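You operate a simulated robot arm through the tools that you are given. There is no shell and no other tool.

You are at the controls of a simulated robot arm. One attempt, no reset.

JOB
Stir the dye layer into tank No. 62.
Fine: start with the dial at slow, go up to full, switch off when the colour is even and set the dial to half.

It is judged by the outcome, as a careful person would: the job done as asked, and still so three seconds after it is handed in. It fails if anything else is knocked over, pushed out of place, dropped, spilled or broken.

ROBOT AND FRAMES
A 6-joint arm with a three-finger gripper, fixed in place. Base frame: the origin is on the floor under the middle of its stand, x ahead of it, y to its left, z up. Readings come in mm, degrees, newtons and seconds.
It reaches about 1213 mm from its shoulder. Its first joint turns from -166.0 to 166.0 degrees. Payload 4.89 kg.
Tool frame: the origin (TCP) lies between the finger pads and is the grasp point; the fingertips stand 30 mm ahead of it; z points along the fingers, y is the line along which they close. The gripper opens to 164 mm; its body begins 125 mm behind the TCP.
Orientation is told as [roll, pitch, yaw] about the base's x, y, z axes, in that order, counted from this pose: with the fingers straight down and closing along the base's y, the tool's x points along the base's -x, its y along +y and its z along -z.

CONTROLS
- The arm moves only by the tool send_rows. Its argument "targets" is one flat list of numbers, 7 for each row, row after row: the turn, a rotation vector about the tool's x, y, z in degrees, then the shift along the tool's x, y, z in mm, then the closure in counts, from 0 (fully open) to 255 (shut). In form: [wx, wy, wz, dx, dy, dz, grip, wx, wy, wz, dx, dy, dz, grip, ...]. A call has 1 to 20 rows; each row shifts and turns the commanded pose from where the row before left it, along the tool's axes as they then stand. A row lasts 0.2 s, in which the tool goes at most 50 mm and 8.6 degrees; a call with a longer step from one row to the next is refused whole, and so is a gripper value outside its range. Where a pose cannot be reached the arm comes as near as it can. A force on the tool above 40 N (or 10 N above the force at the start of the call, whichever is more), or a blocked arm, ends the call early, and 0.2 s more pass. The fingers move at their own pace (about 108 mm/s each) and stop on an object; they squeeze with about 31 N. The grip force told is the motor's: it shows also when the fingers shut on nothing. Time passes only in rows, and 0.2 s behind the last, so rows that do not move let the fingers close. It gives the time, the measured TCP pose, the force on the tool (base axes), the opening and the grip force at its end, in the units of the frame above (readings bear some noise), with the torque about the TCP (base axes, N m) and any sound that the robot's microphone picked up.
- Cameras (640 x 400 px; columns grow to the right, rows downward): "scene" is fixed at [400.3, 500.8, 1672.3]; the picture's right is [-1.00, -0.00, 0.00], its down [-0.00, 0.35, -0.94] and it looks along [0.00, -0.94, -0.35] (base axes); focal length 326 px, centre (320, 200). "wrist" rides on the gripper at [76, -2, -152] in the tool frame; the picture's right is [0.02, 1.00, 0.00], its down [-0.88, 0.02, -0.47] and it looks along [-0.47, 0.01, 0.88] (tool axes); focal length 247 px, centre (320, 200). There is no depth. A picture from a camera that has moved, and an enlarged one, comes with that camera's place and axes in the base frame and with its lens.
- camera(camera): a new picture of that camera. No time passes.
- move_column(by): moves the trunk up (or, below 0, down) by that many mm; the arm rides with it, the base frame stays. It gives what a move gives, with no picture.
- enlarge(camera, box): a new picture of the part [left, top, right, bottom] of that camera's present view, enlarged. No time passes.
- close_job(): hands the job in; it is judged then, once.

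Places have to be worked out from the pictures, the camera data and where the tool is seen. Open the gripper and draw the arm clear of the work before you hand the job in, unless the task says otherwise.

The tools are called after "Call:" by a JSON object that holds its "method" and its "body". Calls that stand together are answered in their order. send_rows: Moves the arm, as the interface text tells. Its arguments: {"type":"object","properties":{"targets":{"type":"array","items":{"type":"number"}}},"required":["targets"]} The other tools are called the same way: move_column (by) moves the trunk up or down; camera (camera) takes a picture; enlarge (camera, box) takes an enlarged picture of a part of a camera's view; close_job () hands the job in.

At the start:

```text
clock: 0.0
ee_pos: [-21.1, -577.2, 1409.0]
tcp_rot: [0.1, 0.0, 0.0]
wrist_force: [-0.8, -0.2, -0.3]
ft_torque: [-0.01, 0.04, -0.02]
grip_width: 164.2
finger_force: 0.2
trunk travel left (down, up): [-250.0, 140.0]
```

scene: 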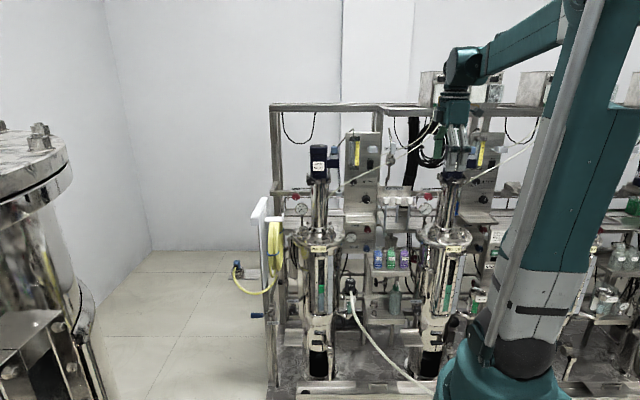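
wrist: 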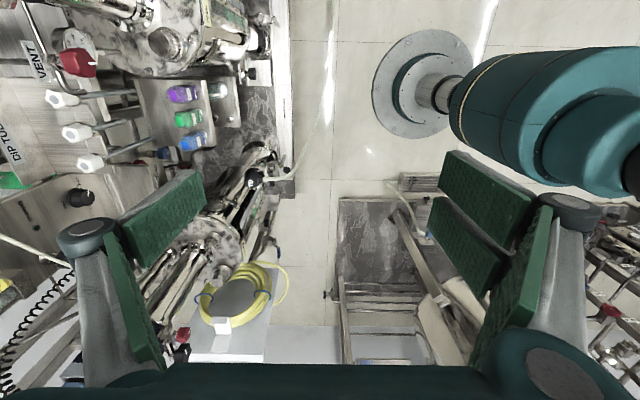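

I'll start by looking at the scene more closely, to find tank No. 62 and its stirrer controls.

Call:
{"method": "enlarge", "body": {"camera": "scene", "box": [260, 90, 420, 190]}}

Call:
{"method": "enlarge", "body": {"camera": "scene", "box": [400, 90, 560, 190]}}

Call:
{"method": "enlarge", "body": {"camera": "scene", "box": [260, 180, 420, 280]}}

Call:
{"method": "enlarge", "body": {"camera": "scene", "box": [400, 180, 560, 280]}}

Call:
{"method": "enlarge", "body": {"camera": "wrist", "box": [0, 0, 320, 200]}}

Call:
{"method": "enlarge", "body": {"camera": "wrist", "box": [0, 200, 320, 400]}}

```text
4.00 times, centred on (340, 140) of scene
camera zoom: at [400.3, 500.8, 1672.3], right [-1.0, 0.0, 0.0], down [0.0, 0.35, -0.94], along [0.0, -0.94, -0.35], focal length 1305 px, centre (240, 440)
```

zoom: 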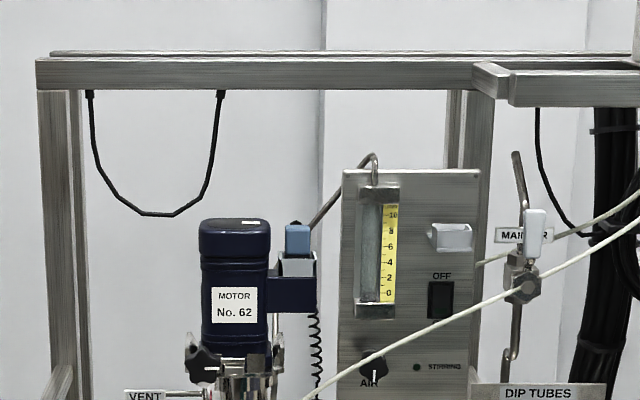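

```text
4.00 times, centred on (480, 140) of scene
camera zoom: at [400.3, 500.8, 1672.3], right [-1.0, 0.0, 0.0], down [0.0, 0.35, -0.94], along [0.0, -0.94, -0.35], focal length 1305 px, centre (-320, 440)
```

zoom: 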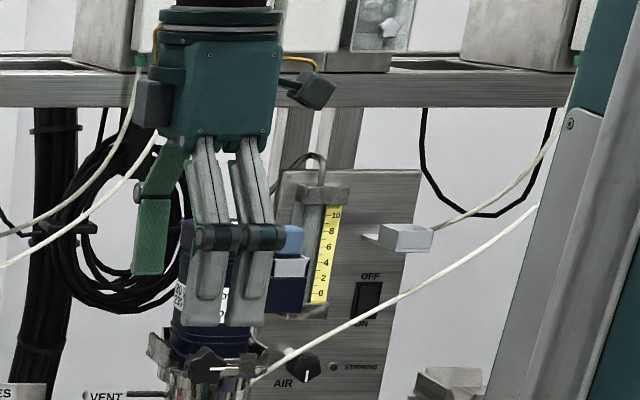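

```text
4.00 times, centred on (340, 230) of scene
camera zoom: at [400.3, 500.8, 1672.3], right [-1.0, 0.0, 0.0], down [0.0, 0.35, -0.94], along [0.0, -0.94, -0.35], focal length 1305 px, centre (240, 80)
```

zoom: 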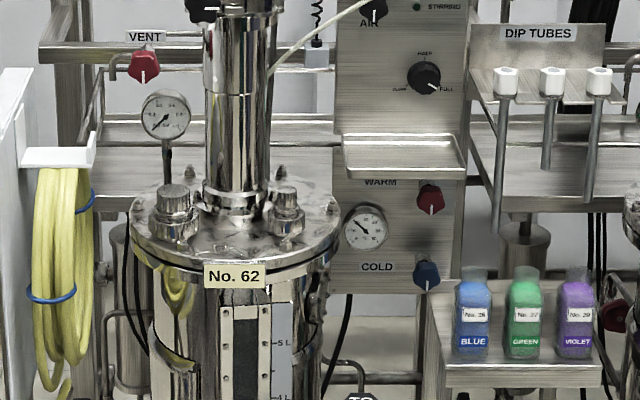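

```text
4.00 times, centred on (480, 230) of scene
camera zoom: at [400.3, 500.8, 1672.3], right [-1.0, 0.0, 0.0], down [0.0, 0.35, -0.94], along [0.0, -0.94, -0.35], focal length 1305 px, centre (-320, 80)
```

zoom: 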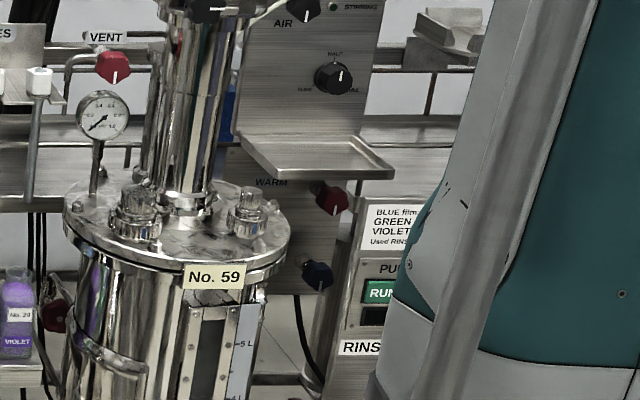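

```text
2.00 times, centred on (160, 100) of wrist
camera zoom: at [-98.6, -579.0, 1561.0], right [-0.02, 1.0, 0.0], down [0.88, 0.02, 0.47], along [0.47, 0.01, -0.88], focal length 494 px, centre (640, 400)
```

zoom: 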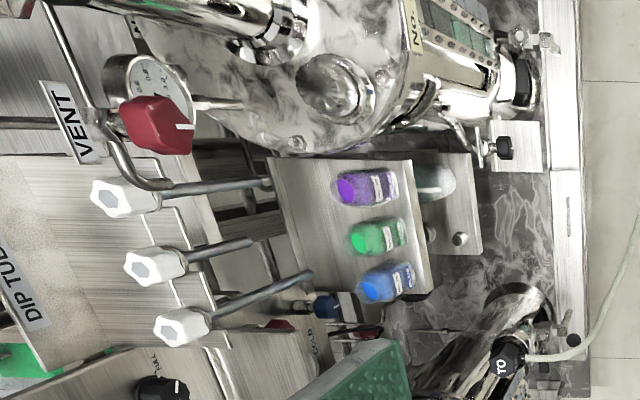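

```text
2.00 times, centred on (160, 300) of wrist
camera zoom: at [-98.6, -579.0, 1561.0], right [-0.02, 1.0, 0.0], down [0.88, 0.02, 0.47], along [0.47, 0.01, -0.88], focal length 494 px, centre (640, 0)
```

zoom: 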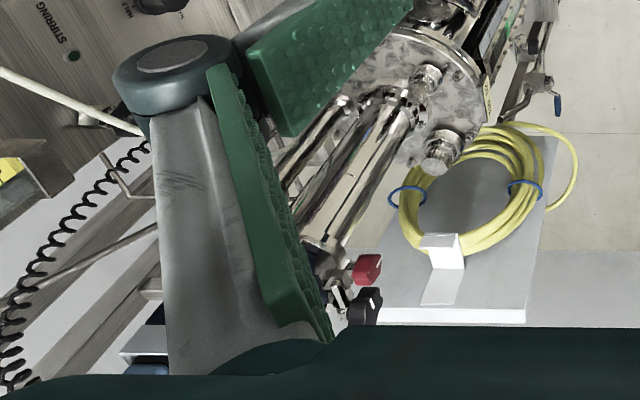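

The left tank reads No. 62, with a panel to its right that has an OFF/ON rocker, a STIRRING lamp and a SLOW-HALF-FULL dial. I'll zoom in on these details and on the sight glass.

Call:
{"method": "enlarge", "body": {"camera": "scene", "box": [340, 125, 404, 165]}}

Call:
{"method": "enlarge", "body": {"camera": "scene", "box": [340, 170, 404, 210]}}

Call:
{"method": "enlarge", "body": {"camera": "scene", "box": [290, 135, 354, 175]}}

Call:
{"method": "enlarge", "body": {"camera": "scene", "box": [272, 230, 400, 310]}}

Call:
{"method": "enlarge", "body": {"camera": "scene", "box": [272, 300, 432, 400]}}

Call:
{"method": "enlarge", "body": {"camera": "scene", "box": [400, 240, 528, 320]}}

Call:
{"method": "enlarge", "body": {"camera": "scene", "box": [450, 170, 514, 210]}}

```text
10.00 times, centred on (372, 145) of scene
camera zoom: at [400.3, 500.8, 1672.3], right [-1.0, 0.0, 0.0], down [0.0, 0.35, -0.94], along [0.0, -0.94, -0.35], focal length 3262 px, centre (-200, 750)
```

zoom: 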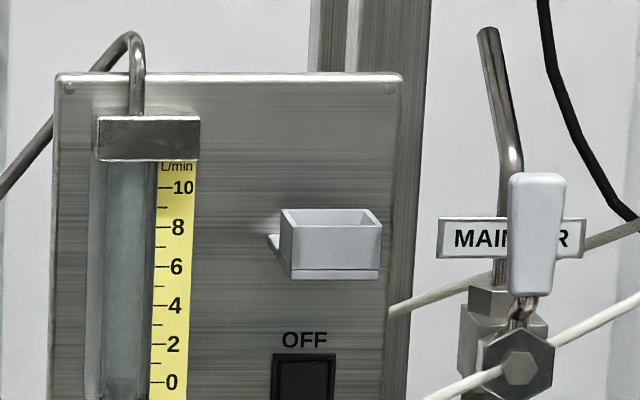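

```text
10.00 times, centred on (372, 190) of scene
camera zoom: at [400.3, 500.8, 1672.3], right [-1.0, 0.0, 0.0], down [0.0, 0.35, -0.94], along [0.0, -0.94, -0.35], focal length 3262 px, centre (-200, 300)
```

zoom: 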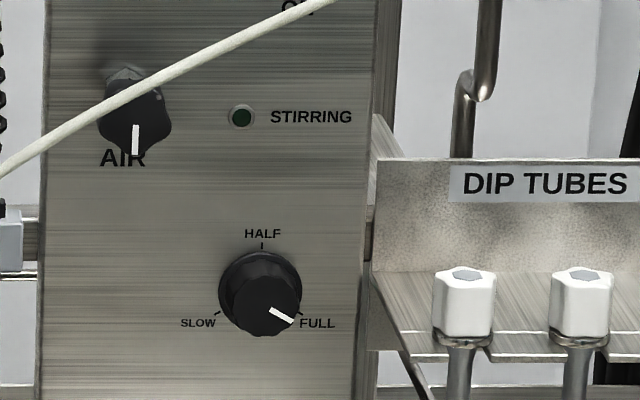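

```text
10.00 times, centred on (322, 155) of scene
camera zoom: at [400.3, 500.8, 1672.3], right [-1.0, 0.0, 0.0], down [0.0, 0.35, -0.94], along [0.0, -0.94, -0.35], focal length 3262 px, centre (300, 650)
```

zoom: 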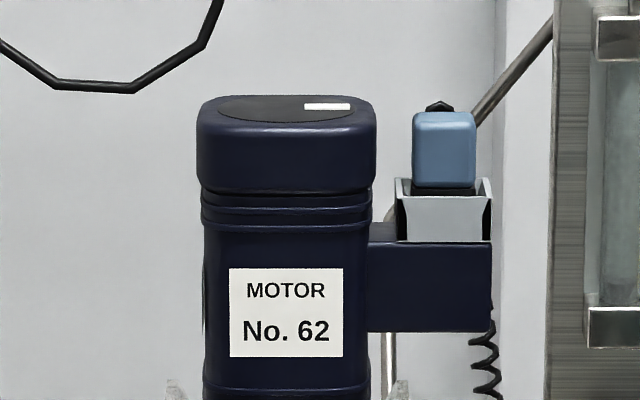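

```text
5.00 times, centred on (336, 270) of scene
camera zoom: at [400.3, 500.8, 1672.3], right [-1.0, 0.0, 0.0], down [0.0, 0.35, -0.94], along [0.0, -0.94, -0.35], focal length 1631 px, centre (240, -150)
```

zoom: 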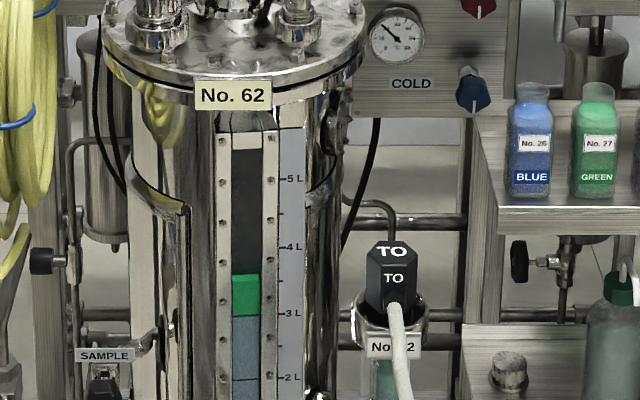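

```text
4.00 times, centred on (352, 350) of scene
camera zoom: at [400.3, 500.8, 1672.3], right [-1.0, 0.0, 0.0], down [0.0, 0.35, -0.94], along [0.0, -0.94, -0.35], focal length 1305 px, centre (192, -400)
```

zoom: 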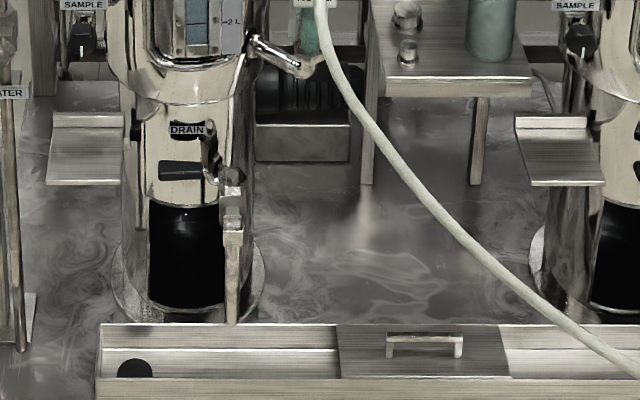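

```text
5.00 times, centred on (464, 280) of scene
camera zoom: at [400.3, 500.8, 1672.3], right [-1.0, 0.0, 0.0], down [0.0, 0.35, -0.94], along [0.0, -0.94, -0.35], focal length 1631 px, centre (-400, -200)
```

zoom: 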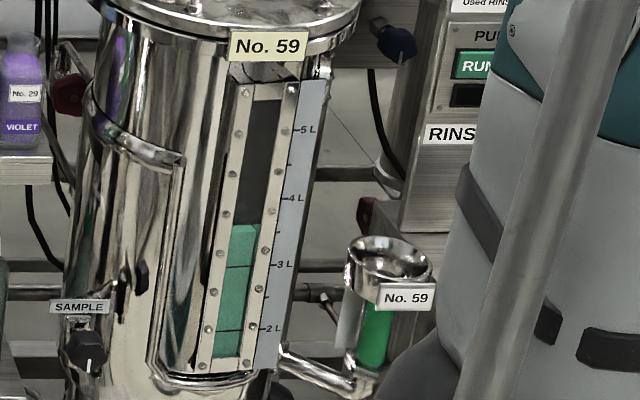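

```text
10.00 times, centred on (482, 190) of scene
camera zoom: at [400.3, 500.8, 1672.3], right [-1.0, 0.0, 0.0], down [0.0, 0.35, -0.94], along [0.0, -0.94, -0.35], focal length 3262 px, centre (-1300, 300)
```

zoom: 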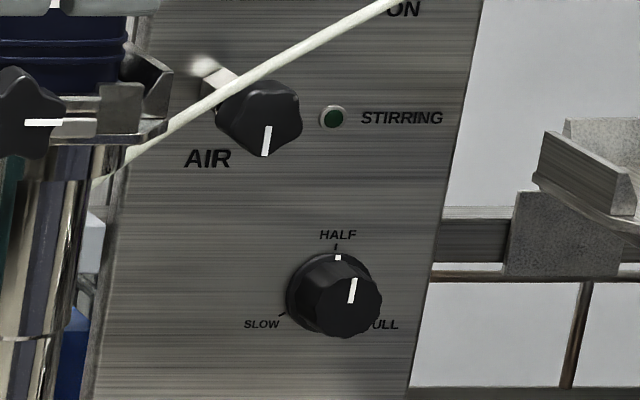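

Comparing the two camera views puts the No. 62 dial at about (158, -1103, 1075), and it currently points at FULL. Before planning I'll check the motor clamp, the cord and the rocker.

Call:
{"method": "enlarge", "body": {"camera": "scene", "box": [296, 170, 360, 210]}}

Call:
{"method": "enlarge", "body": {"camera": "scene", "box": [340, 150, 388, 180]}}

Call:
{"method": "enlarge", "body": {"camera": "scene", "box": [350, 185, 382, 205]}}

Call:
{"method": "enlarge", "body": {"camera": "wrist", "box": [0, 150, 128, 230]}}

Call:
{"method": "enlarge", "body": {"camera": "wrist", "box": [0, 230, 128, 310]}}

Call:
{"method": "enlarge", "body": {"camera": "scene", "box": [400, 0, 640, 150]}}

```text
10.00 times, centred on (328, 190) of scene
camera zoom: at [400.3, 500.8, 1672.3], right [-1.0, 0.0, 0.0], down [0.0, 0.35, -0.94], along [0.0, -0.94, -0.35], focal length 3262 px, centre (240, 300)
```

zoom: 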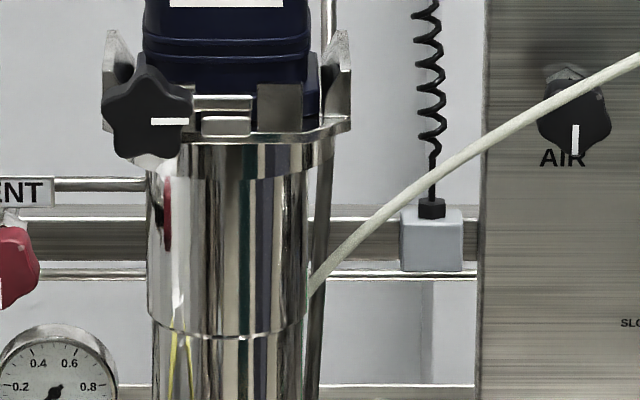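

```text
13.33 times, centred on (364, 165) of scene
camera zoom: at [400.3, 500.8, 1672.3], right [-1.0, 0.0, 0.0], down [0.0, 0.35, -0.94], along [0.0, -0.94, -0.35], focal length 4350 px, centre (-267, 667)
```

zoom: 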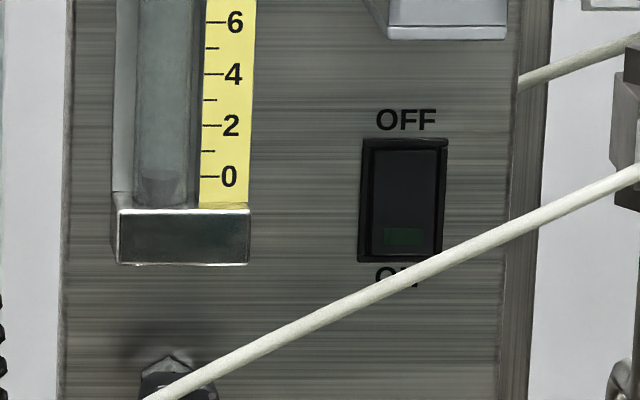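

```text
16.00 times, centred on (366, 195) of scene
camera zoom: at [400.3, 500.8, 1672.3], right [-1.0, 0.0, 0.0], down [0.0, 0.35, -0.94], along [0.0, -0.94, -0.35], focal length 5219 px, centre (-416, 280)
```

zoom: 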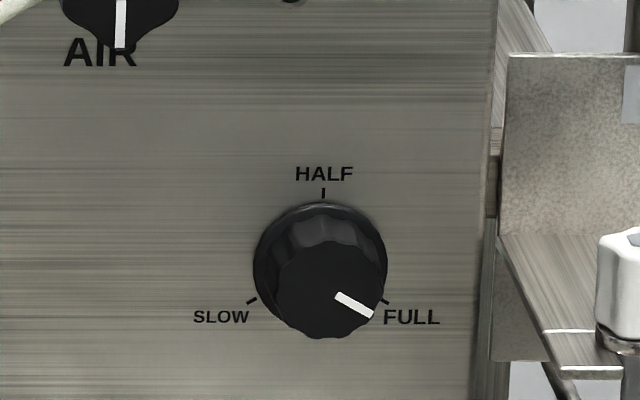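

```text
5.00 times, centred on (64, 190) of wrist
camera zoom: at [-98.6, -579.0, 1561.0], right [-0.02, 1.0, 0.0], down [0.88, 0.02, 0.47], along [0.47, 0.01, -0.88], focal length 1235 px, centre (1600, 250)
```

zoom: 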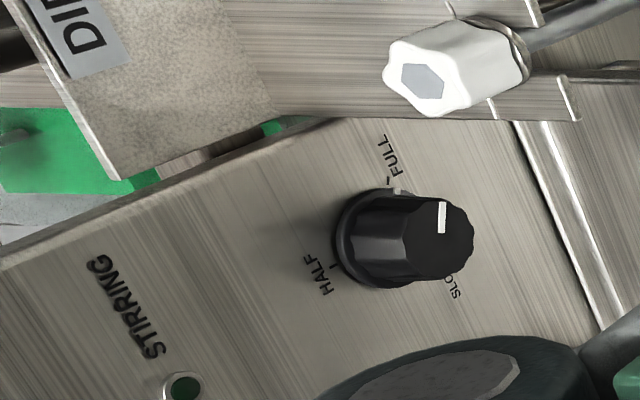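

```text
5.00 times, centred on (64, 270) of wrist
camera zoom: at [-98.6, -579.0, 1561.0], right [-0.02, 1.0, 0.0], down [0.88, 0.02, 0.47], along [0.47, 0.01, -0.88], focal length 1235 px, centre (1600, -150)
```

zoom: 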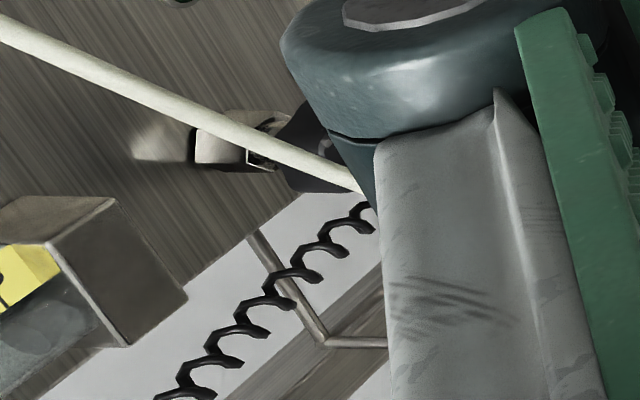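

```text
2.67 times, centred on (520, 75) of scene
camera zoom: at [400.3, 500.8, 1672.3], right [-1.0, 0.0, 0.0], down [0.0, 0.35, -0.94], along [0.0, -0.94, -0.35], focal length 870 px, centre (-213, 533)
```

zoom: 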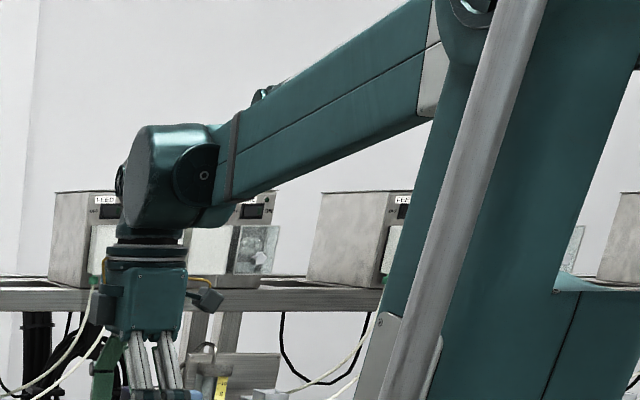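

The rocker reads OFF at the top and ON at the bottom, and the motor clamps and plug look in place. A white hose crosses in front of the panel, and its depth isn't clear from these views. I'll move to free space in front of the panel (x≈160, y≈-700, z≈1350) and pitch the tool to face it (-y), so I can see it properly.

Call:
{"method": "send_rows", "body": {"targets": [0, 0, 0, -36.2, -24.6, 11.8, 120, 0, 0, 0, -36.2, -24.6, 11.8, 120, 0, 0, 0, -36.2, -24.6, 11.8, 120, 0, 0, 0, -36.2, -24.6, 11.8, 120, 0, 0, 0, -36.2, -24.6, 11.8, 120, 8.18, 0, 0, 0, 0, 0, 120, 8.18, 0, 0, 0, 0, 0, 120, 8.18, 0, 0, 0, 0, 0, 120, 8.18, 0, 0, 0, 0, 0, 120, 8.18, 0, 0, 0, 0, 0, 120]}}

```text
clock: 2.2
ee_pos: [165.4, -711.8, 1352.1]
tcp_rot: [-41.0, 0.0, 0.1]
wrist_force: [-0.5, -0.6, 0.0]
ft_torque: [0.06, -0.03, 0.03]
grip_width: 86.8
finger_force: 0.0
trunk travel left (down, up): [-250.0, 140.0]
```

The tilt went as expected, with no contact. I'll finish the rotation to face the panel and take pictures.

Call:
{"method": "send_rows", "body": {"targets": [8.18, 0, 0, 0, 0, 0, 120, 8.18, 0, 0, 0, 0, 0, 120, 8.18, 0, 0, 0, 0, 0, 120, 8.18, 0, 0, 0, 0, 0, 120, 8.18, 0, 0, 0, 0, 0, 120, 8.18, 0, 0, 0, 0, 0, 120]}}

Call:
{"method": "camera", "body": {"camera": "scene"}}

Call:
{"method": "camera", "body": {"camera": "wrist"}}

```text
clock: 3.6
ee_pos: [161.1, -699.2, 1349.8]
tcp_rot: [-90.0, 0.0, 0.0]
wrist_force: [0.1, 0.7, 0.7]
ft_torque: [0.05, -0.03, 0.05]
grip_width: 86.6
finger_force: 0.0
trunk travel left (down, up): [-250.0, 140.0]
```

```text
taken
```

scene: 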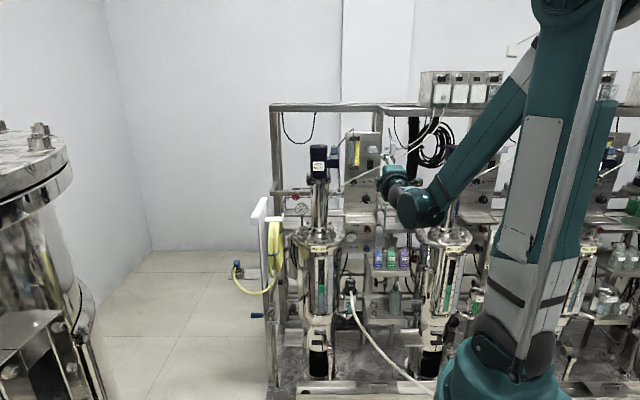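

```text
taken
camera wrist: at [82.4, -547.4, 1351.0], right [-0.02, 0.0, -1.0], down [0.88, 0.47, -0.02], along [0.47, -0.88, -0.01], focal length 247 px, centre (320, 200)
```

wrist: 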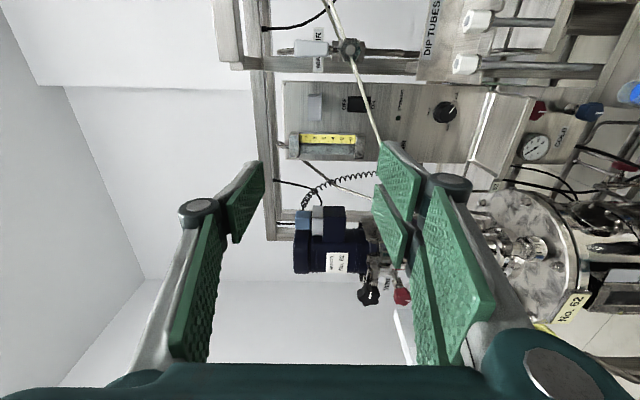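

Facing the panel, the dial sits at about (158, -1090, 1085). The hose appears to pass some 50–100 mm in front of the panel near the rocker. I'll roll the tool -90° so the camera is upright, then measure the hose from two heights.

Call:
{"method": "send_rows", "body": {"targets": [0, 0, -8.19, 0, 0, 0, 120, 0, 0, -8.19, 0, 0, 0, 120, 0, 0, -8.19, 0, 0, 0, 120, 0, 0, -8.18, 0, 0, 0, 120, 0, 0, -8.18, 0, 0, 0, 120, 0, 0, -8.18, 0, 0, 0, 120, 0, 0, -8.18, 0, 0, 0, 120, 0, 0, -8.18, 0, 0, 0, 120, 0, 0, -8.18, 0, 0, 0, 120, 0, 0, -8.18, 0, 0, 0, 120, 0, 0, -8.18, 0, 0, 0, 120]}}

Call:
{"method": "camera", "body": {"camera": "wrist"}}

Call:
{"method": "camera", "body": {"camera": "scene"}}

```text
clock: 6.0
ee_pos: [160.5, -701.9, 1350.2]
tcp_rot: [83.6, 89.8, 173.5]
wrist_force: [0.6, -0.1, -0.4]
ft_torque: [0.0, 0.0, -0.03]
grip_width: 86.9
finger_force: 0.0
trunk travel left (down, up): [-250.0, 140.0]
```

```text
taken
camera wrist: at [161.4, -548.3, 1426.2], right [-1.0, 0.0, 0.02], down [-0.02, 0.47, -0.88], along [-0.01, -0.88, -0.47], focal length 247 px, centre (320, 200)
```

wrist: 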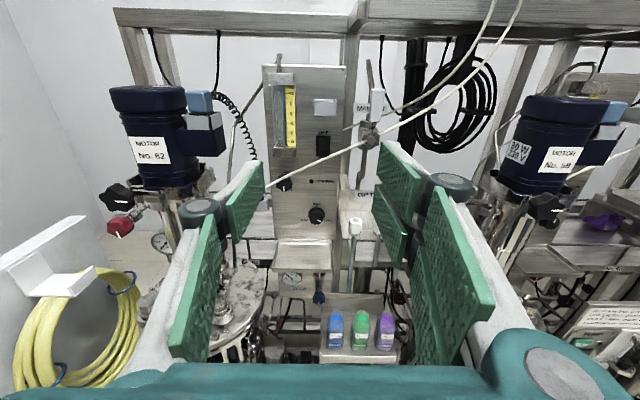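

```text
taken
```

scene: 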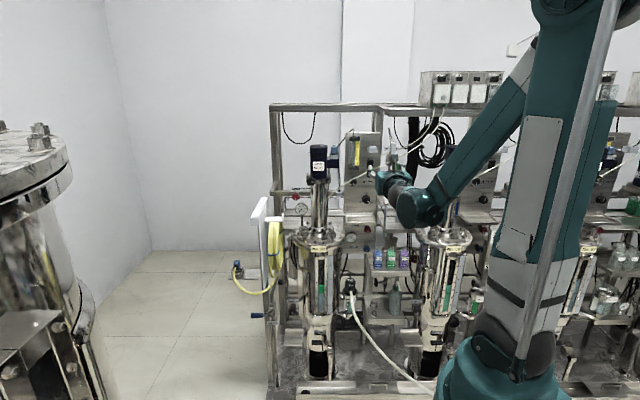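

The view is upright now. I'll zoom in on the panel and hose from here.

Call:
{"method": "enlarge", "body": {"camera": "wrist", "box": [240, 60, 400, 160]}}

Call:
{"method": "enlarge", "body": {"camera": "wrist", "box": [240, 150, 400, 250]}}

Call:
{"method": "enlarge", "body": {"camera": "wrist", "box": [80, 60, 240, 160]}}

Call:
{"method": "enlarge", "body": {"camera": "scene", "box": [330, 120, 442, 190]}}

```text
4.00 times, centred on (320, 110) of wrist
camera zoom: at [161.4, -548.3, 1426.2], right [-1.0, 0.0, 0.02], down [-0.02, 0.47, -0.88], along [-0.01, -0.88, -0.47], focal length 988 px, centre (320, 560)
```

zoom: 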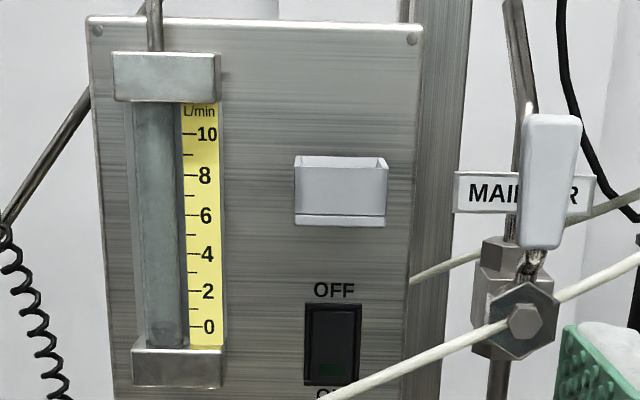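

```text
4.00 times, centred on (320, 200) of wrist
camera zoom: at [161.4, -548.3, 1426.2], right [-1.0, 0.0, 0.02], down [-0.02, 0.47, -0.88], along [-0.01, -0.88, -0.47], focal length 988 px, centre (320, 200)
```

zoom: 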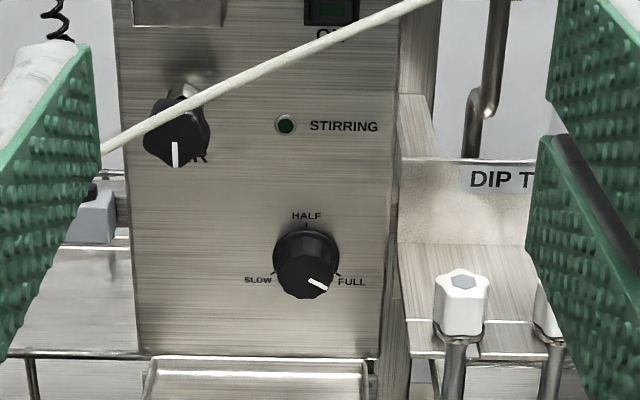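

```text
4.00 times, centred on (160, 110) of wrist
camera zoom: at [161.4, -548.3, 1426.2], right [-1.0, 0.0, 0.02], down [-0.02, 0.47, -0.88], along [-0.01, -0.88, -0.47], focal length 988 px, centre (960, 560)
```

zoom: 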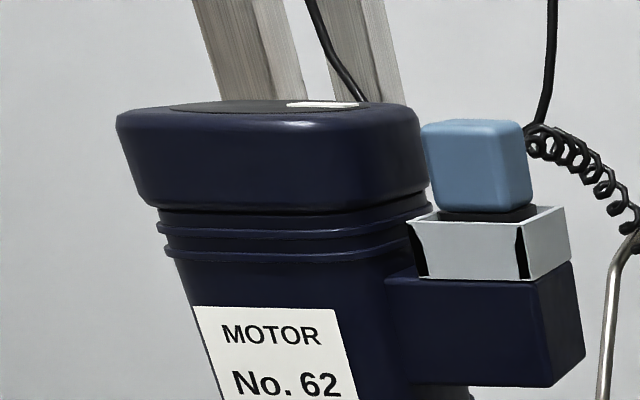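

```text
5.71 times, centred on (386, 155) of scene
camera zoom: at [400.3, 500.8, 1672.3], right [-1.0, 0.0, 0.0], down [0.0, 0.35, -0.94], along [0.0, -0.94, -0.35], focal length 1864 px, centre (-57, 457)
```

zoom: 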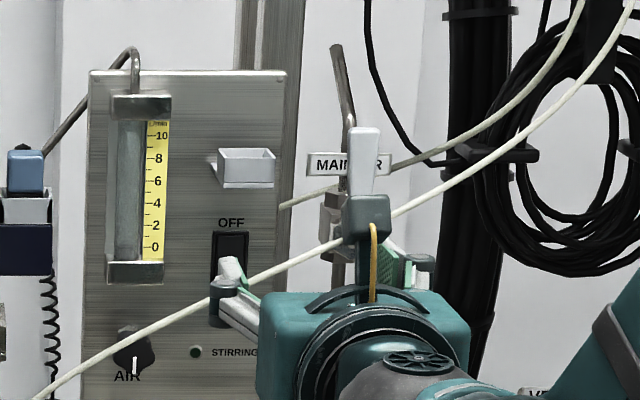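

The hose line again falls along the scene camera's sight line, so its depth is still uncertain. I'll lower the tool about 220 mm for a view with a clear baseline.

Call:
{"method": "send_rows", "body": {"targets": [0, 0, 0, -45, 0, 8, 160, 0, 0, 0, -45, 0, 8, 160, 0, 0, 0, -45, 0, 8, 160, 0, 0, 0, -45, 0, 8, 160, 0, 0, 0, -45, 0, 8, 160, 0, 0, 0, 0, 0, 0, 160]}}

Call:
{"method": "camera", "body": {"camera": "wrist"}}

Call:
{"method": "enlarge", "body": {"camera": "wrist", "box": [240, 0, 400, 100]}}

Call:
{"method": "enlarge", "body": {"camera": "wrist", "box": [240, 70, 400, 170]}}

Call:
{"method": "camera", "body": {"camera": "scene"}}

```text
clock: 7.4
ee_pos: [170.7, -775.0, 1196.1]
tcp_rot: [7.0, 89.7, 96.9]
wrist_force: [-0.2, -0.9, 0.0]
ft_torque: [-0.01, -0.01, 0.0]
grip_width: 61.1
finger_force: 0.1
out of reach, approached as far as the arm can: row 3, 4, 5
trunk travel left (down, up): [-250.0, 140.0]
```

```text
taken
camera wrist: at [172.4, -622.2, 1272.8], right [-1.0, 0.0, 0.02], down [-0.02, 0.48, -0.88], along [-0.01, -0.88, -0.48], focal length 247 px, centre (320, 200)
```

wrist: 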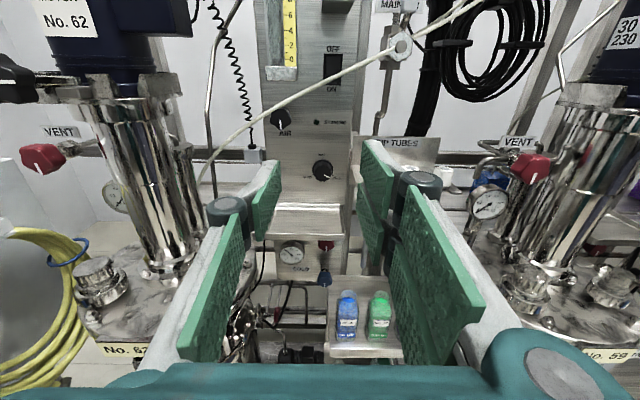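

```text
4.00 times, centred on (320, 50) of wrist
camera zoom: at [172.4, -622.2, 1272.8], right [-1.0, 0.0, 0.02], down [-0.02, 0.48, -0.88], along [-0.01, -0.88, -0.48], focal length 988 px, centre (320, 800)
```

zoom: 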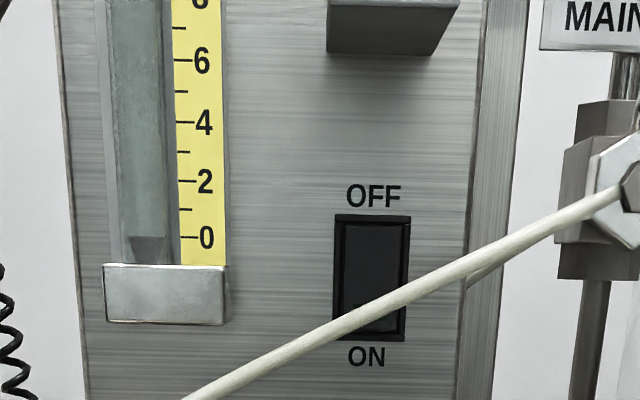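

```text
4.00 times, centred on (320, 120) of wrist
camera zoom: at [172.4, -622.2, 1272.8], right [-1.0, 0.0, 0.02], down [-0.02, 0.48, -0.88], along [-0.01, -0.88, -0.48], focal length 988 px, centre (320, 520)
```

zoom: 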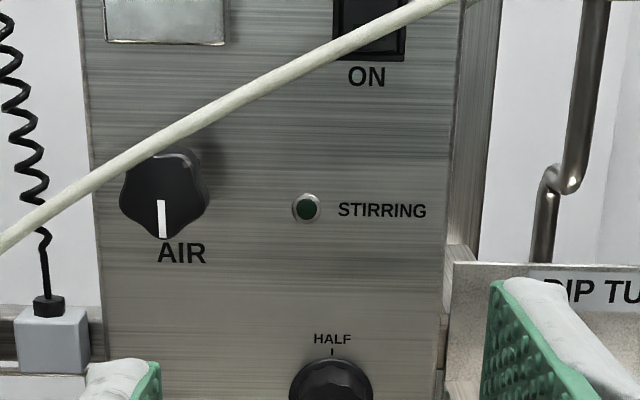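

```text
taken
```

scene: 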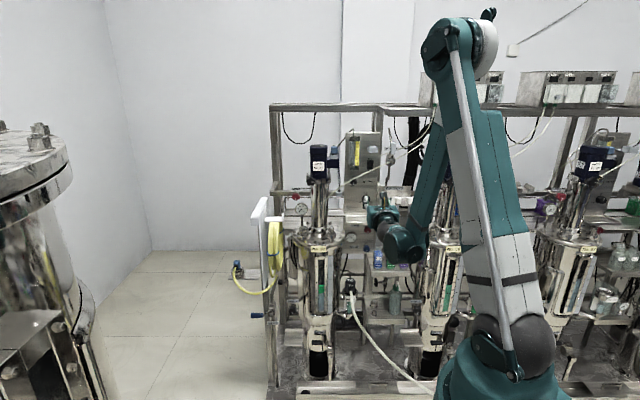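

The hose is now clear: near x=154 it passes at about y=-1032, z=1259, right in front of the rocker's lower half. I'll press the rocker with the single finger tilted down, and keep clear of the hose. The dip-tube shelf edge is about 60 mm to the right of the dial. Next I'll move forward towards the dial's height for a close look.

Call:
{"method": "send_rows", "body": {"targets": [0, 0, 0, 0, 0, 35, 160, 0, 0, 0, 0, 0, 35, 160, 0, 0, 0, 0, 0, 35, 160, 0, 0, 0, 0, 0, 0, 160]}}

Call:
{"method": "camera", "body": {"camera": "wrist"}}

```text
clock: 8.4
ee_pos: [170.9, -878.5, 1195.2]
tcp_rot: [28.8, 90.0, 118.9]
wrist_force: [0.3, 0.1, -0.8]
ft_torque: [-0.06, 0.0, 0.02]
grip_width: 61.0
finger_force: 0.1
trunk travel left (down, up): [-250.0, 140.0]
```

```text
taken
camera wrist: at [171.1, -727.1, 1270.7], right [-1.0, 0.0, 0.02], down [-0.02, 0.47, -0.88], along [-0.01, -0.88, -0.47], focal length 247 px, centre (320, 200)
```

wrist: 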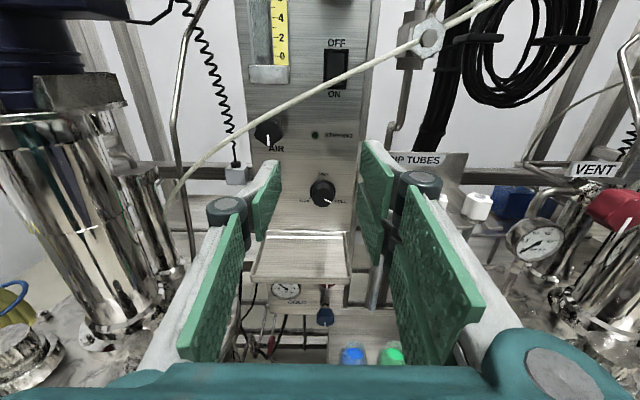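

Moves start from the actual pose, which is good. I'll take detailed zooms from here to pin down the dial, rocker, hose and holder.

Call:
{"method": "enlarge", "body": {"camera": "wrist", "box": [240, 0, 400, 100]}}

Call:
{"method": "enlarge", "body": {"camera": "wrist", "box": [240, 90, 400, 190]}}

Call:
{"method": "enlarge", "body": {"camera": "wrist", "box": [320, 130, 480, 230]}}

Call:
{"method": "enlarge", "body": {"camera": "scene", "box": [300, 120, 460, 220]}}

```text
4.00 times, centred on (320, 50) of wrist
camera zoom: at [171.1, -727.1, 1270.7], right [-1.0, 0.0, 0.02], down [-0.02, 0.47, -0.88], along [-0.01, -0.88, -0.47], focal length 988 px, centre (320, 800)
```

zoom: 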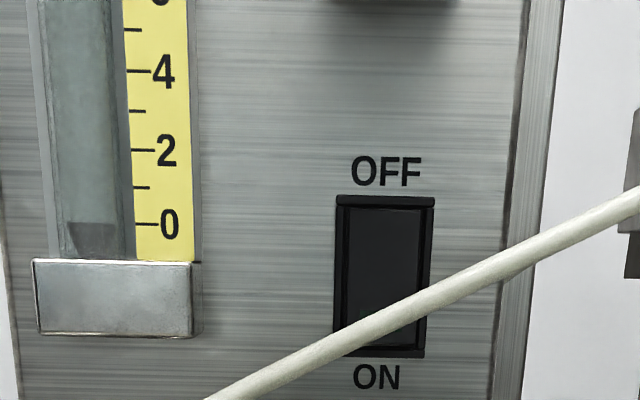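

```text
4.00 times, centred on (320, 140) of wrist
camera zoom: at [171.1, -727.1, 1270.7], right [-1.0, 0.0, 0.02], down [-0.02, 0.47, -0.88], along [-0.01, -0.88, -0.47], focal length 988 px, centre (320, 440)
```

zoom: 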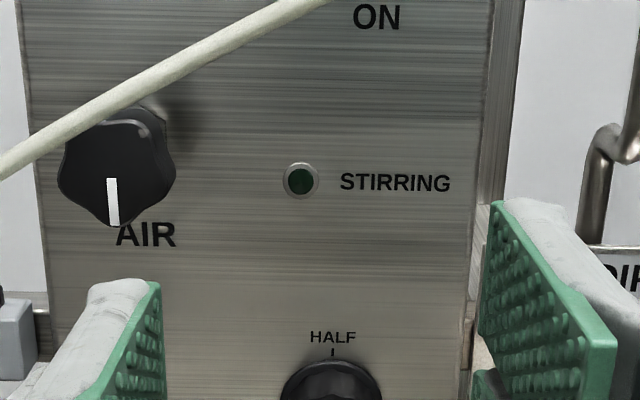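

```text
4.00 times, centred on (400, 180) of wrist
camera zoom: at [171.1, -727.1, 1270.7], right [-1.0, 0.0, 0.02], down [-0.02, 0.47, -0.88], along [-0.01, -0.88, -0.47], focal length 988 px, centre (0, 280)
```

zoom: 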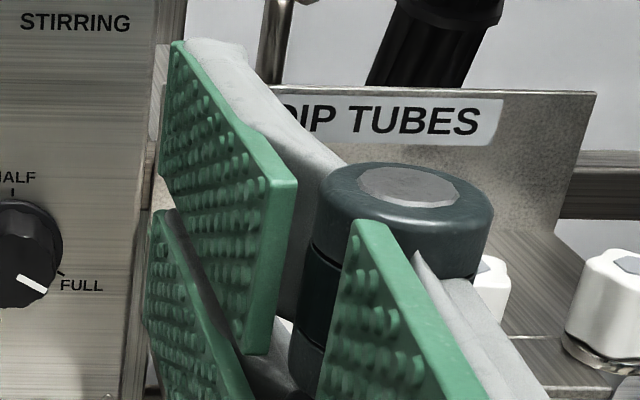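

```text
4.00 times, centred on (380, 170) of scene
camera zoom: at [400.3, 500.8, 1672.3], right [-1.0, 0.0, 0.0], down [0.0, 0.35, -0.94], along [0.0, -0.94, -0.35], focal length 1305 px, centre (80, 320)
```

zoom: 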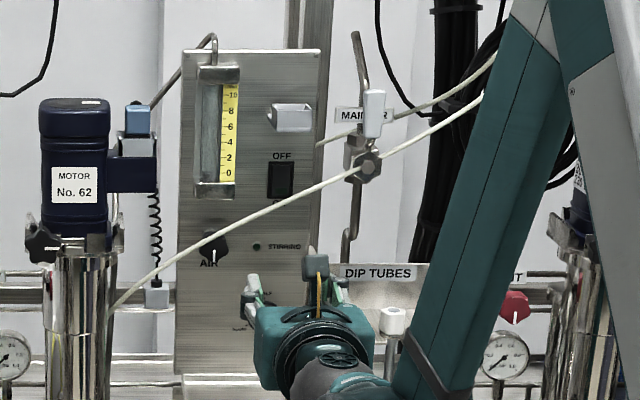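

Measurements now agree:
- Rocker centre: about (150, -1105, 1270).
- Hose: about (153, -1031, 1259), rising towards -x.
- Plug holder: bottom at z≈1346, protruding about 50 mm.
- Dial: about (163, -1080 at its face, 1092).

I'll drop to dial height, still 130 mm back, and try rolling the wrist clockwise to find how much turning range it has.

Call:
{"method": "send_rows", "body": {"targets": [0, 0, 0, -35, 2.6, 14, 150, 0, 0, 0, -35, 2.6, 14, 150, 0, 0, 0, -33, 2.6, 14, 150, 0, 0, 0, 0, 0, 0, 150]}}

Call:
{"method": "camera", "body": {"camera": "wrist"}}

```text
clock: 9.4
ee_pos: [162.2, -921.5, 1094.8]
tcp_rot: [7.0, 89.9, 96.9]
wrist_force: [0.0, -1.9, -0.5]
ft_torque: [-0.09, -0.02, -0.03]
grip_width: 67.6
finger_force: 0.0
trunk travel left (down, up): [-250.0, 140.0]
```

```text
taken
camera wrist: at [162.1, -769.3, 1172.0], right [-1.0, 0.0, 0.02], down [-0.02, 0.48, -0.88], along [-0.01, -0.88, -0.48], focal length 247 px, centre (320, 200)
```

wrist: 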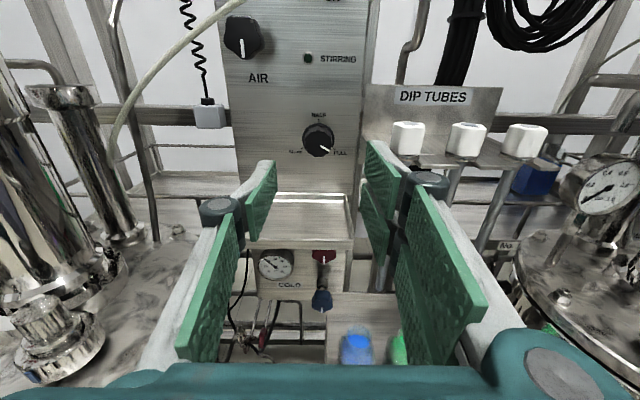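

Now I'll zoom in on the dial and the shelf beside it from this closer view.

Call:
{"method": "enlarge", "body": {"camera": "wrist", "box": [280, 100, 376, 160]}}

Call:
{"method": "enlarge", "body": {"camera": "wrist", "box": [340, 100, 500, 200]}}

Call:
{"method": "enlarge", "body": {"camera": "wrist", "box": [230, 150, 390, 250]}}

```text
6.67 times, centred on (328, 130) of wrist
camera zoom: at [162.1, -769.3, 1172.0], right [-1.0, 0.0, 0.02], down [-0.02, 0.48, -0.88], along [-0.01, -0.88, -0.48], focal length 1646 px, centre (267, 667)
```

zoom: 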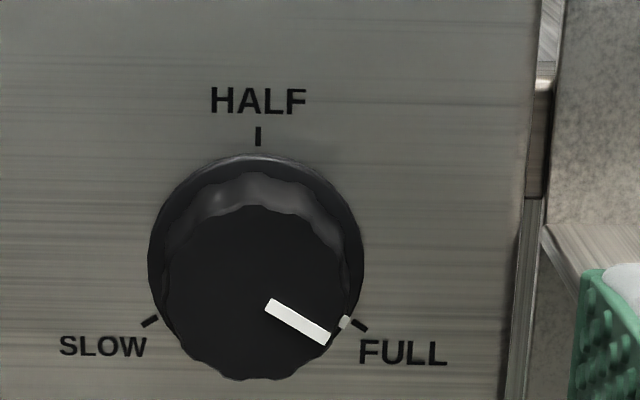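

```text
4.00 times, centred on (420, 150) of wrist
camera zoom: at [162.1, -769.3, 1172.0], right [-1.0, 0.0, 0.02], down [-0.02, 0.48, -0.88], along [-0.01, -0.88, -0.48], focal length 988 px, centre (-80, 400)
```

zoom: 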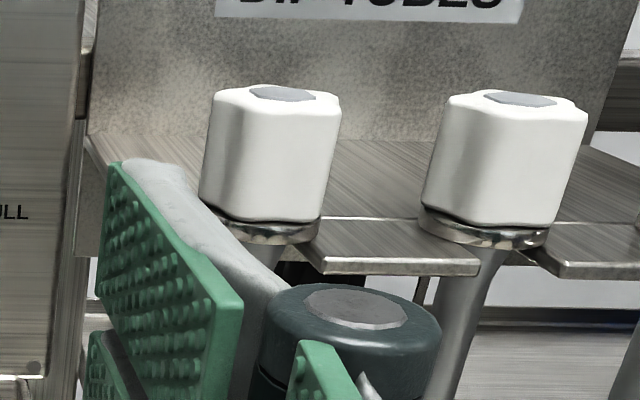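

```text
4.00 times, centred on (310, 200) of wrist
camera zoom: at [162.1, -769.3, 1172.0], right [-1.0, 0.0, 0.02], down [-0.02, 0.48, -0.88], along [-0.01, -0.88, -0.48], focal length 988 px, centre (360, 200)
```

zoom: 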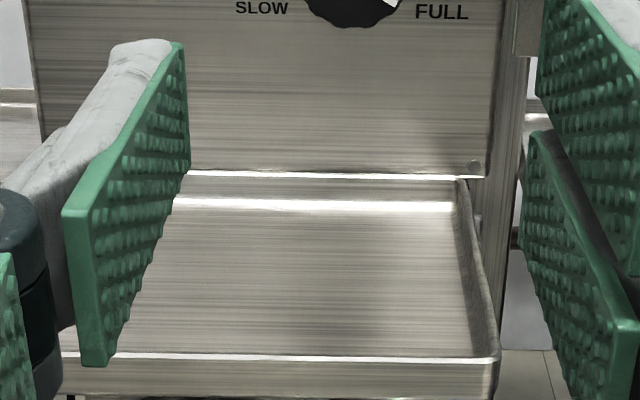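

The dial is clear now: a knob with a 35 mm cap on a 44 mm skirt, axis near x=162, z=1085. The shelf edge is at x≈104, so the two-finger side of the gripper must stay turned away from it while I turn the knob. I'll test how far the wrist rolls clockwise from this stand-off.

Call:
{"method": "send_rows", "body": {"targets": [0, 0, 8.2, 0, 0, 0, 150, 0, 0, 8.2, 0, 0, 0, 150, 0, 0, 8.2, 0, 0, 0, 150, 0, 0, 8.2, 0, 0, 0, 150, 0, 0, 8.2, 0, 0, 0, 150, 0, 0, 8.2, 0, 0, 0, 150, 0, 0, 8.2, 0, 0, 0, 150, 0, 0, 8.2, 0, 0, 0, 150, 0, 0, 8.2, 0, 0, 0, 150, 0, 0, 8.2, 0, 0, 0, 150, 0, 0, 8, 0, 0, 0, 150, 0, 0, 8.2, 0, 0, 0, 150, 0, 0, 8.2, 0, 0, 0, 150, 0, 0, 8.2, 0, 0, 0, 150, 0, 0, 8.2, 0, 0, 0, 150, 0, 0, 8.2, 0, 0, 0, 150, 0, 0, 8.2, 0, 0, 0, 150, 0, 0, 8.2, 0, 0, 0, 150, 0, 0, 8.2, 0, 0, 0, 150, 0, 0, 8.2, 0, 0, 0, 150]}}

Call:
{"method": "camera", "body": {"camera": "wrist"}}

```text
clock: 13.6
ee_pos: [162.0, -921.4, 1095.5]
tcp_rot: [-89.2, -73.9, -0.8]
wrist_force: [-0.2, -0.3, 1.0]
ft_torque: [-0.01, 0.01, -0.01]
grip_width: 67.5
finger_force: 0.0
trunk travel left (down, up): [-250.0, 140.0]
```

```text
taken
camera wrist: at [138.1, -768.5, 1022.8], right [0.95, 0.0, -0.3], down [0.26, 0.47, 0.84], along [0.14, -0.88, 0.45], focal length 247 px, centre (320, 200)
```

wrist: 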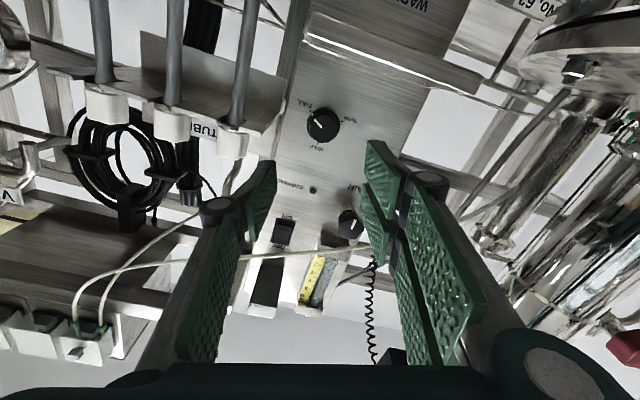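

The wrist reached about 164° without trouble, so I'll keep rolling clockwise to about 275°.

Call:
{"method": "send_rows", "body": {"targets": [0, 0, 8.2, 0, 0, 0, 150, 0, 0, 8.2, 0, 0, 0, 150, 0, 0, 8.2, 0, 0, 0, 150, 0, 0, 8.2, 0, 0, 0, 150, 0, 0, 8.2, 0, 0, 0, 150, 0, 0, 8.2, 0, 0, 0, 150, 0, 0, 8.2, 0, 0, 0, 150, 0, 0, 8.2, 0, 0, 0, 150, 0, 0, 8.2, 0, 0, 0, 150, 0, 0, 8.2, 0, 0, 0, 150, 0, 0, 8.2, 0, 0, 0, 150, 0, 0, 8.2, 0, 0, 0, 150, 0, 0, 8.2, 0, 0, 0, 150]}}

Call:
{"method": "camera", "body": {"camera": "wrist"}}

```text
clock: 16.4
ee_pos: [159.1, -917.6, 1091.2]
tcp_rot: [88.3, 0.2, -179.9]
wrist_force: [0.5, -0.4, 0.2]
ft_torque: [-0.01, 0.0, -0.05]
grip_width: 67.5
finger_force: 0.1
out of reach, approached as far as the arm can: row 13
trunk travel left (down, up): [-250.0, 140.0]
```

```text
taken
camera wrist: at [233.7, -765.8, 1094.2], right [0.02, -0.03, 1.0], down [-0.88, 0.47, 0.03], along [-0.47, -0.88, -0.02], focal length 247 px, centre (320, 200)
```

wrist: 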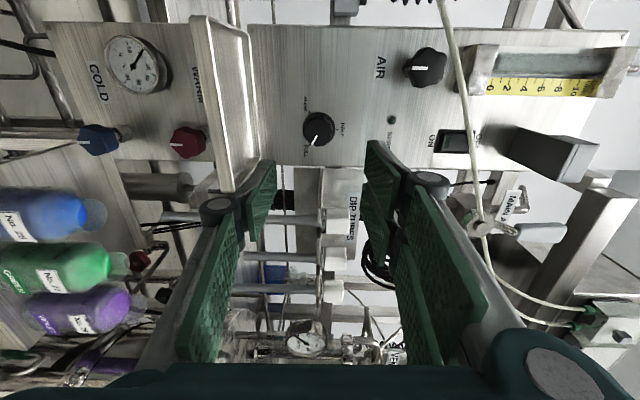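

The roll limit is at about α≈268° here, so the usable range is wide, roughly 0–265°. I'll level the slight tilt, line up with the knob axis, back the roll off by 14°, and check the alignment.

Call:
{"method": "send_rows", "body": {"targets": [-1.7, 0, -7, 4, -6.5, 20, 150, 0, 0, -7, 0, 0, 20, 150, 0, 0, 0, 0, 0, 0, 150]}}

Call:
{"method": "camera", "body": {"camera": "wrist"}}

Call:
{"method": "enlarge", "body": {"camera": "wrist", "box": [272, 100, 368, 160]}}

```text
clock: 17.2
ee_pos: [164.2, -956.3, 1081.8]
tcp_rot: [91.4, -13.7, 179.8]
wrist_force: [-0.3, 0.0, -0.1]
ft_torque: [-0.03, 0.02, -0.05]
grip_width: 67.9
finger_force: 0.1
out of reach, approached as far as the arm can: row 1
trunk travel left (down, up): [-250.0, 140.0]
```

```text
taken
camera wrist: at [236.2, -803.6, 1059.3], right [0.26, 0.02, 0.97], down [-0.85, 0.48, 0.22], along [-0.46, -0.88, 0.14], focal length 247 px, centre (320, 200)
```

wrist: 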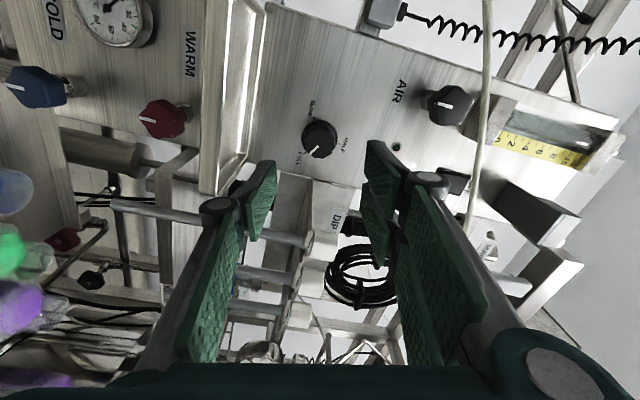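

```text
6.67 times, centred on (320, 130) of wrist
camera zoom: at [236.2, -803.6, 1059.3], right [0.26, 0.02, 0.97], down [-0.85, 0.48, 0.22], along [-0.46, -0.88, 0.14], focal length 1646 px, centre (320, 667)
```

zoom: 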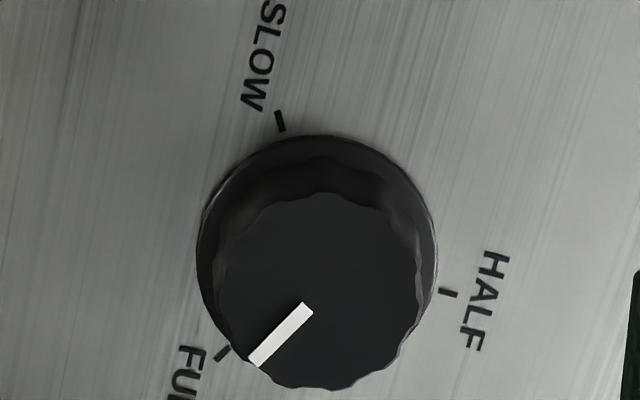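

Alignment is good, with the knob axis at about (162, 1085). I'll correct the remaining 1.3° tilt, close to about 50 mm, and advance to just short of the knob.

Call:
{"method": "send_rows", "body": {"targets": [1.26, 0.31, 0, -0.4, 2, 15, 177, 0, 0, 0, 0, 0, 20, 177, 0, 0, 0, 0, 0, 20, 177, 0, 0, 0, 0, 0, 10, 177, 0, 0, 0, 0, 0, 0, 177]}}

Call:
{"method": "camera", "body": {"camera": "wrist"}}

Call:
{"method": "enlarge", "body": {"camera": "wrist", "box": [240, 120, 400, 220]}}

Call:
{"method": "enlarge", "body": {"camera": "scene", "box": [320, 160, 416, 220]}}

```text
clock: 18.4
ee_pos: [161.1, -1022.9, 1086.9]
tcp_rot: [90.4, -13.6, 180.0]
wrist_force: [0.5, -0.3, 0.2]
ft_torque: [-0.05, -0.01, -0.01]
grip_width: 50.4
finger_force: 0.1
trunk travel left (down, up): [-250.0, 140.0]
```

```text
taken
camera wrist: at [233.6, -870.6, 1065.5], right [0.26, 0.01, 0.97], down [-0.85, 0.47, 0.22], along [-0.46, -0.88, 0.13], focal length 247 px, centre (320, 200)
```

wrist: 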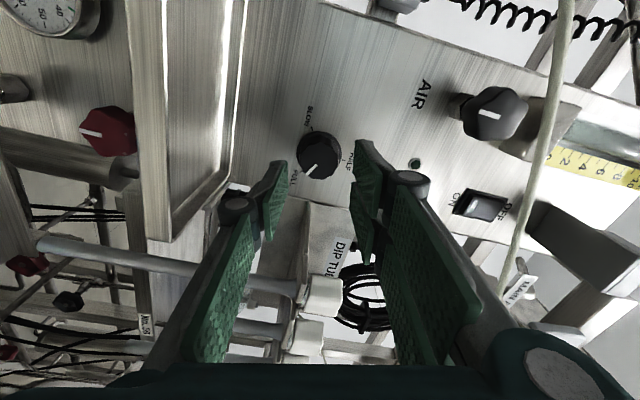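

```text
4.00 times, centred on (320, 170) of wrist
camera zoom: at [233.6, -870.6, 1065.5], right [0.26, 0.01, 0.97], down [-0.85, 0.47, 0.22], along [-0.46, -0.88, 0.13], focal length 988 px, centre (320, 320)
```

zoom: 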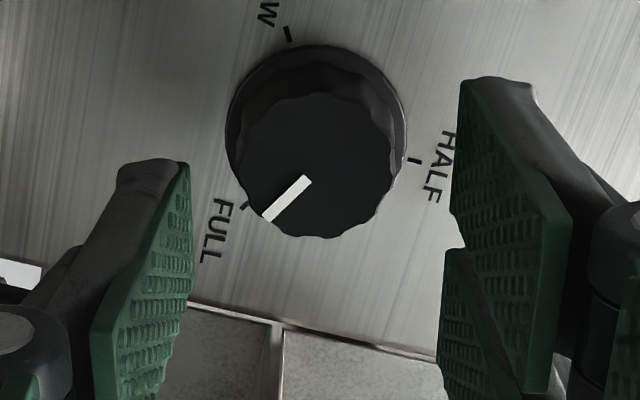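

```text
6.67 times, centred on (368, 190) of scene
camera zoom: at [400.3, 500.8, 1672.3], right [-1.0, 0.0, 0.0], down [0.0, 0.35, -0.94], along [0.0, -0.94, -0.35], focal length 2175 px, centre (0, 267)
```

zoom: 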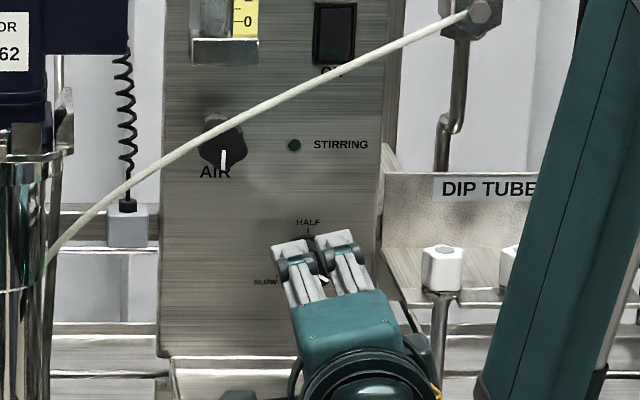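

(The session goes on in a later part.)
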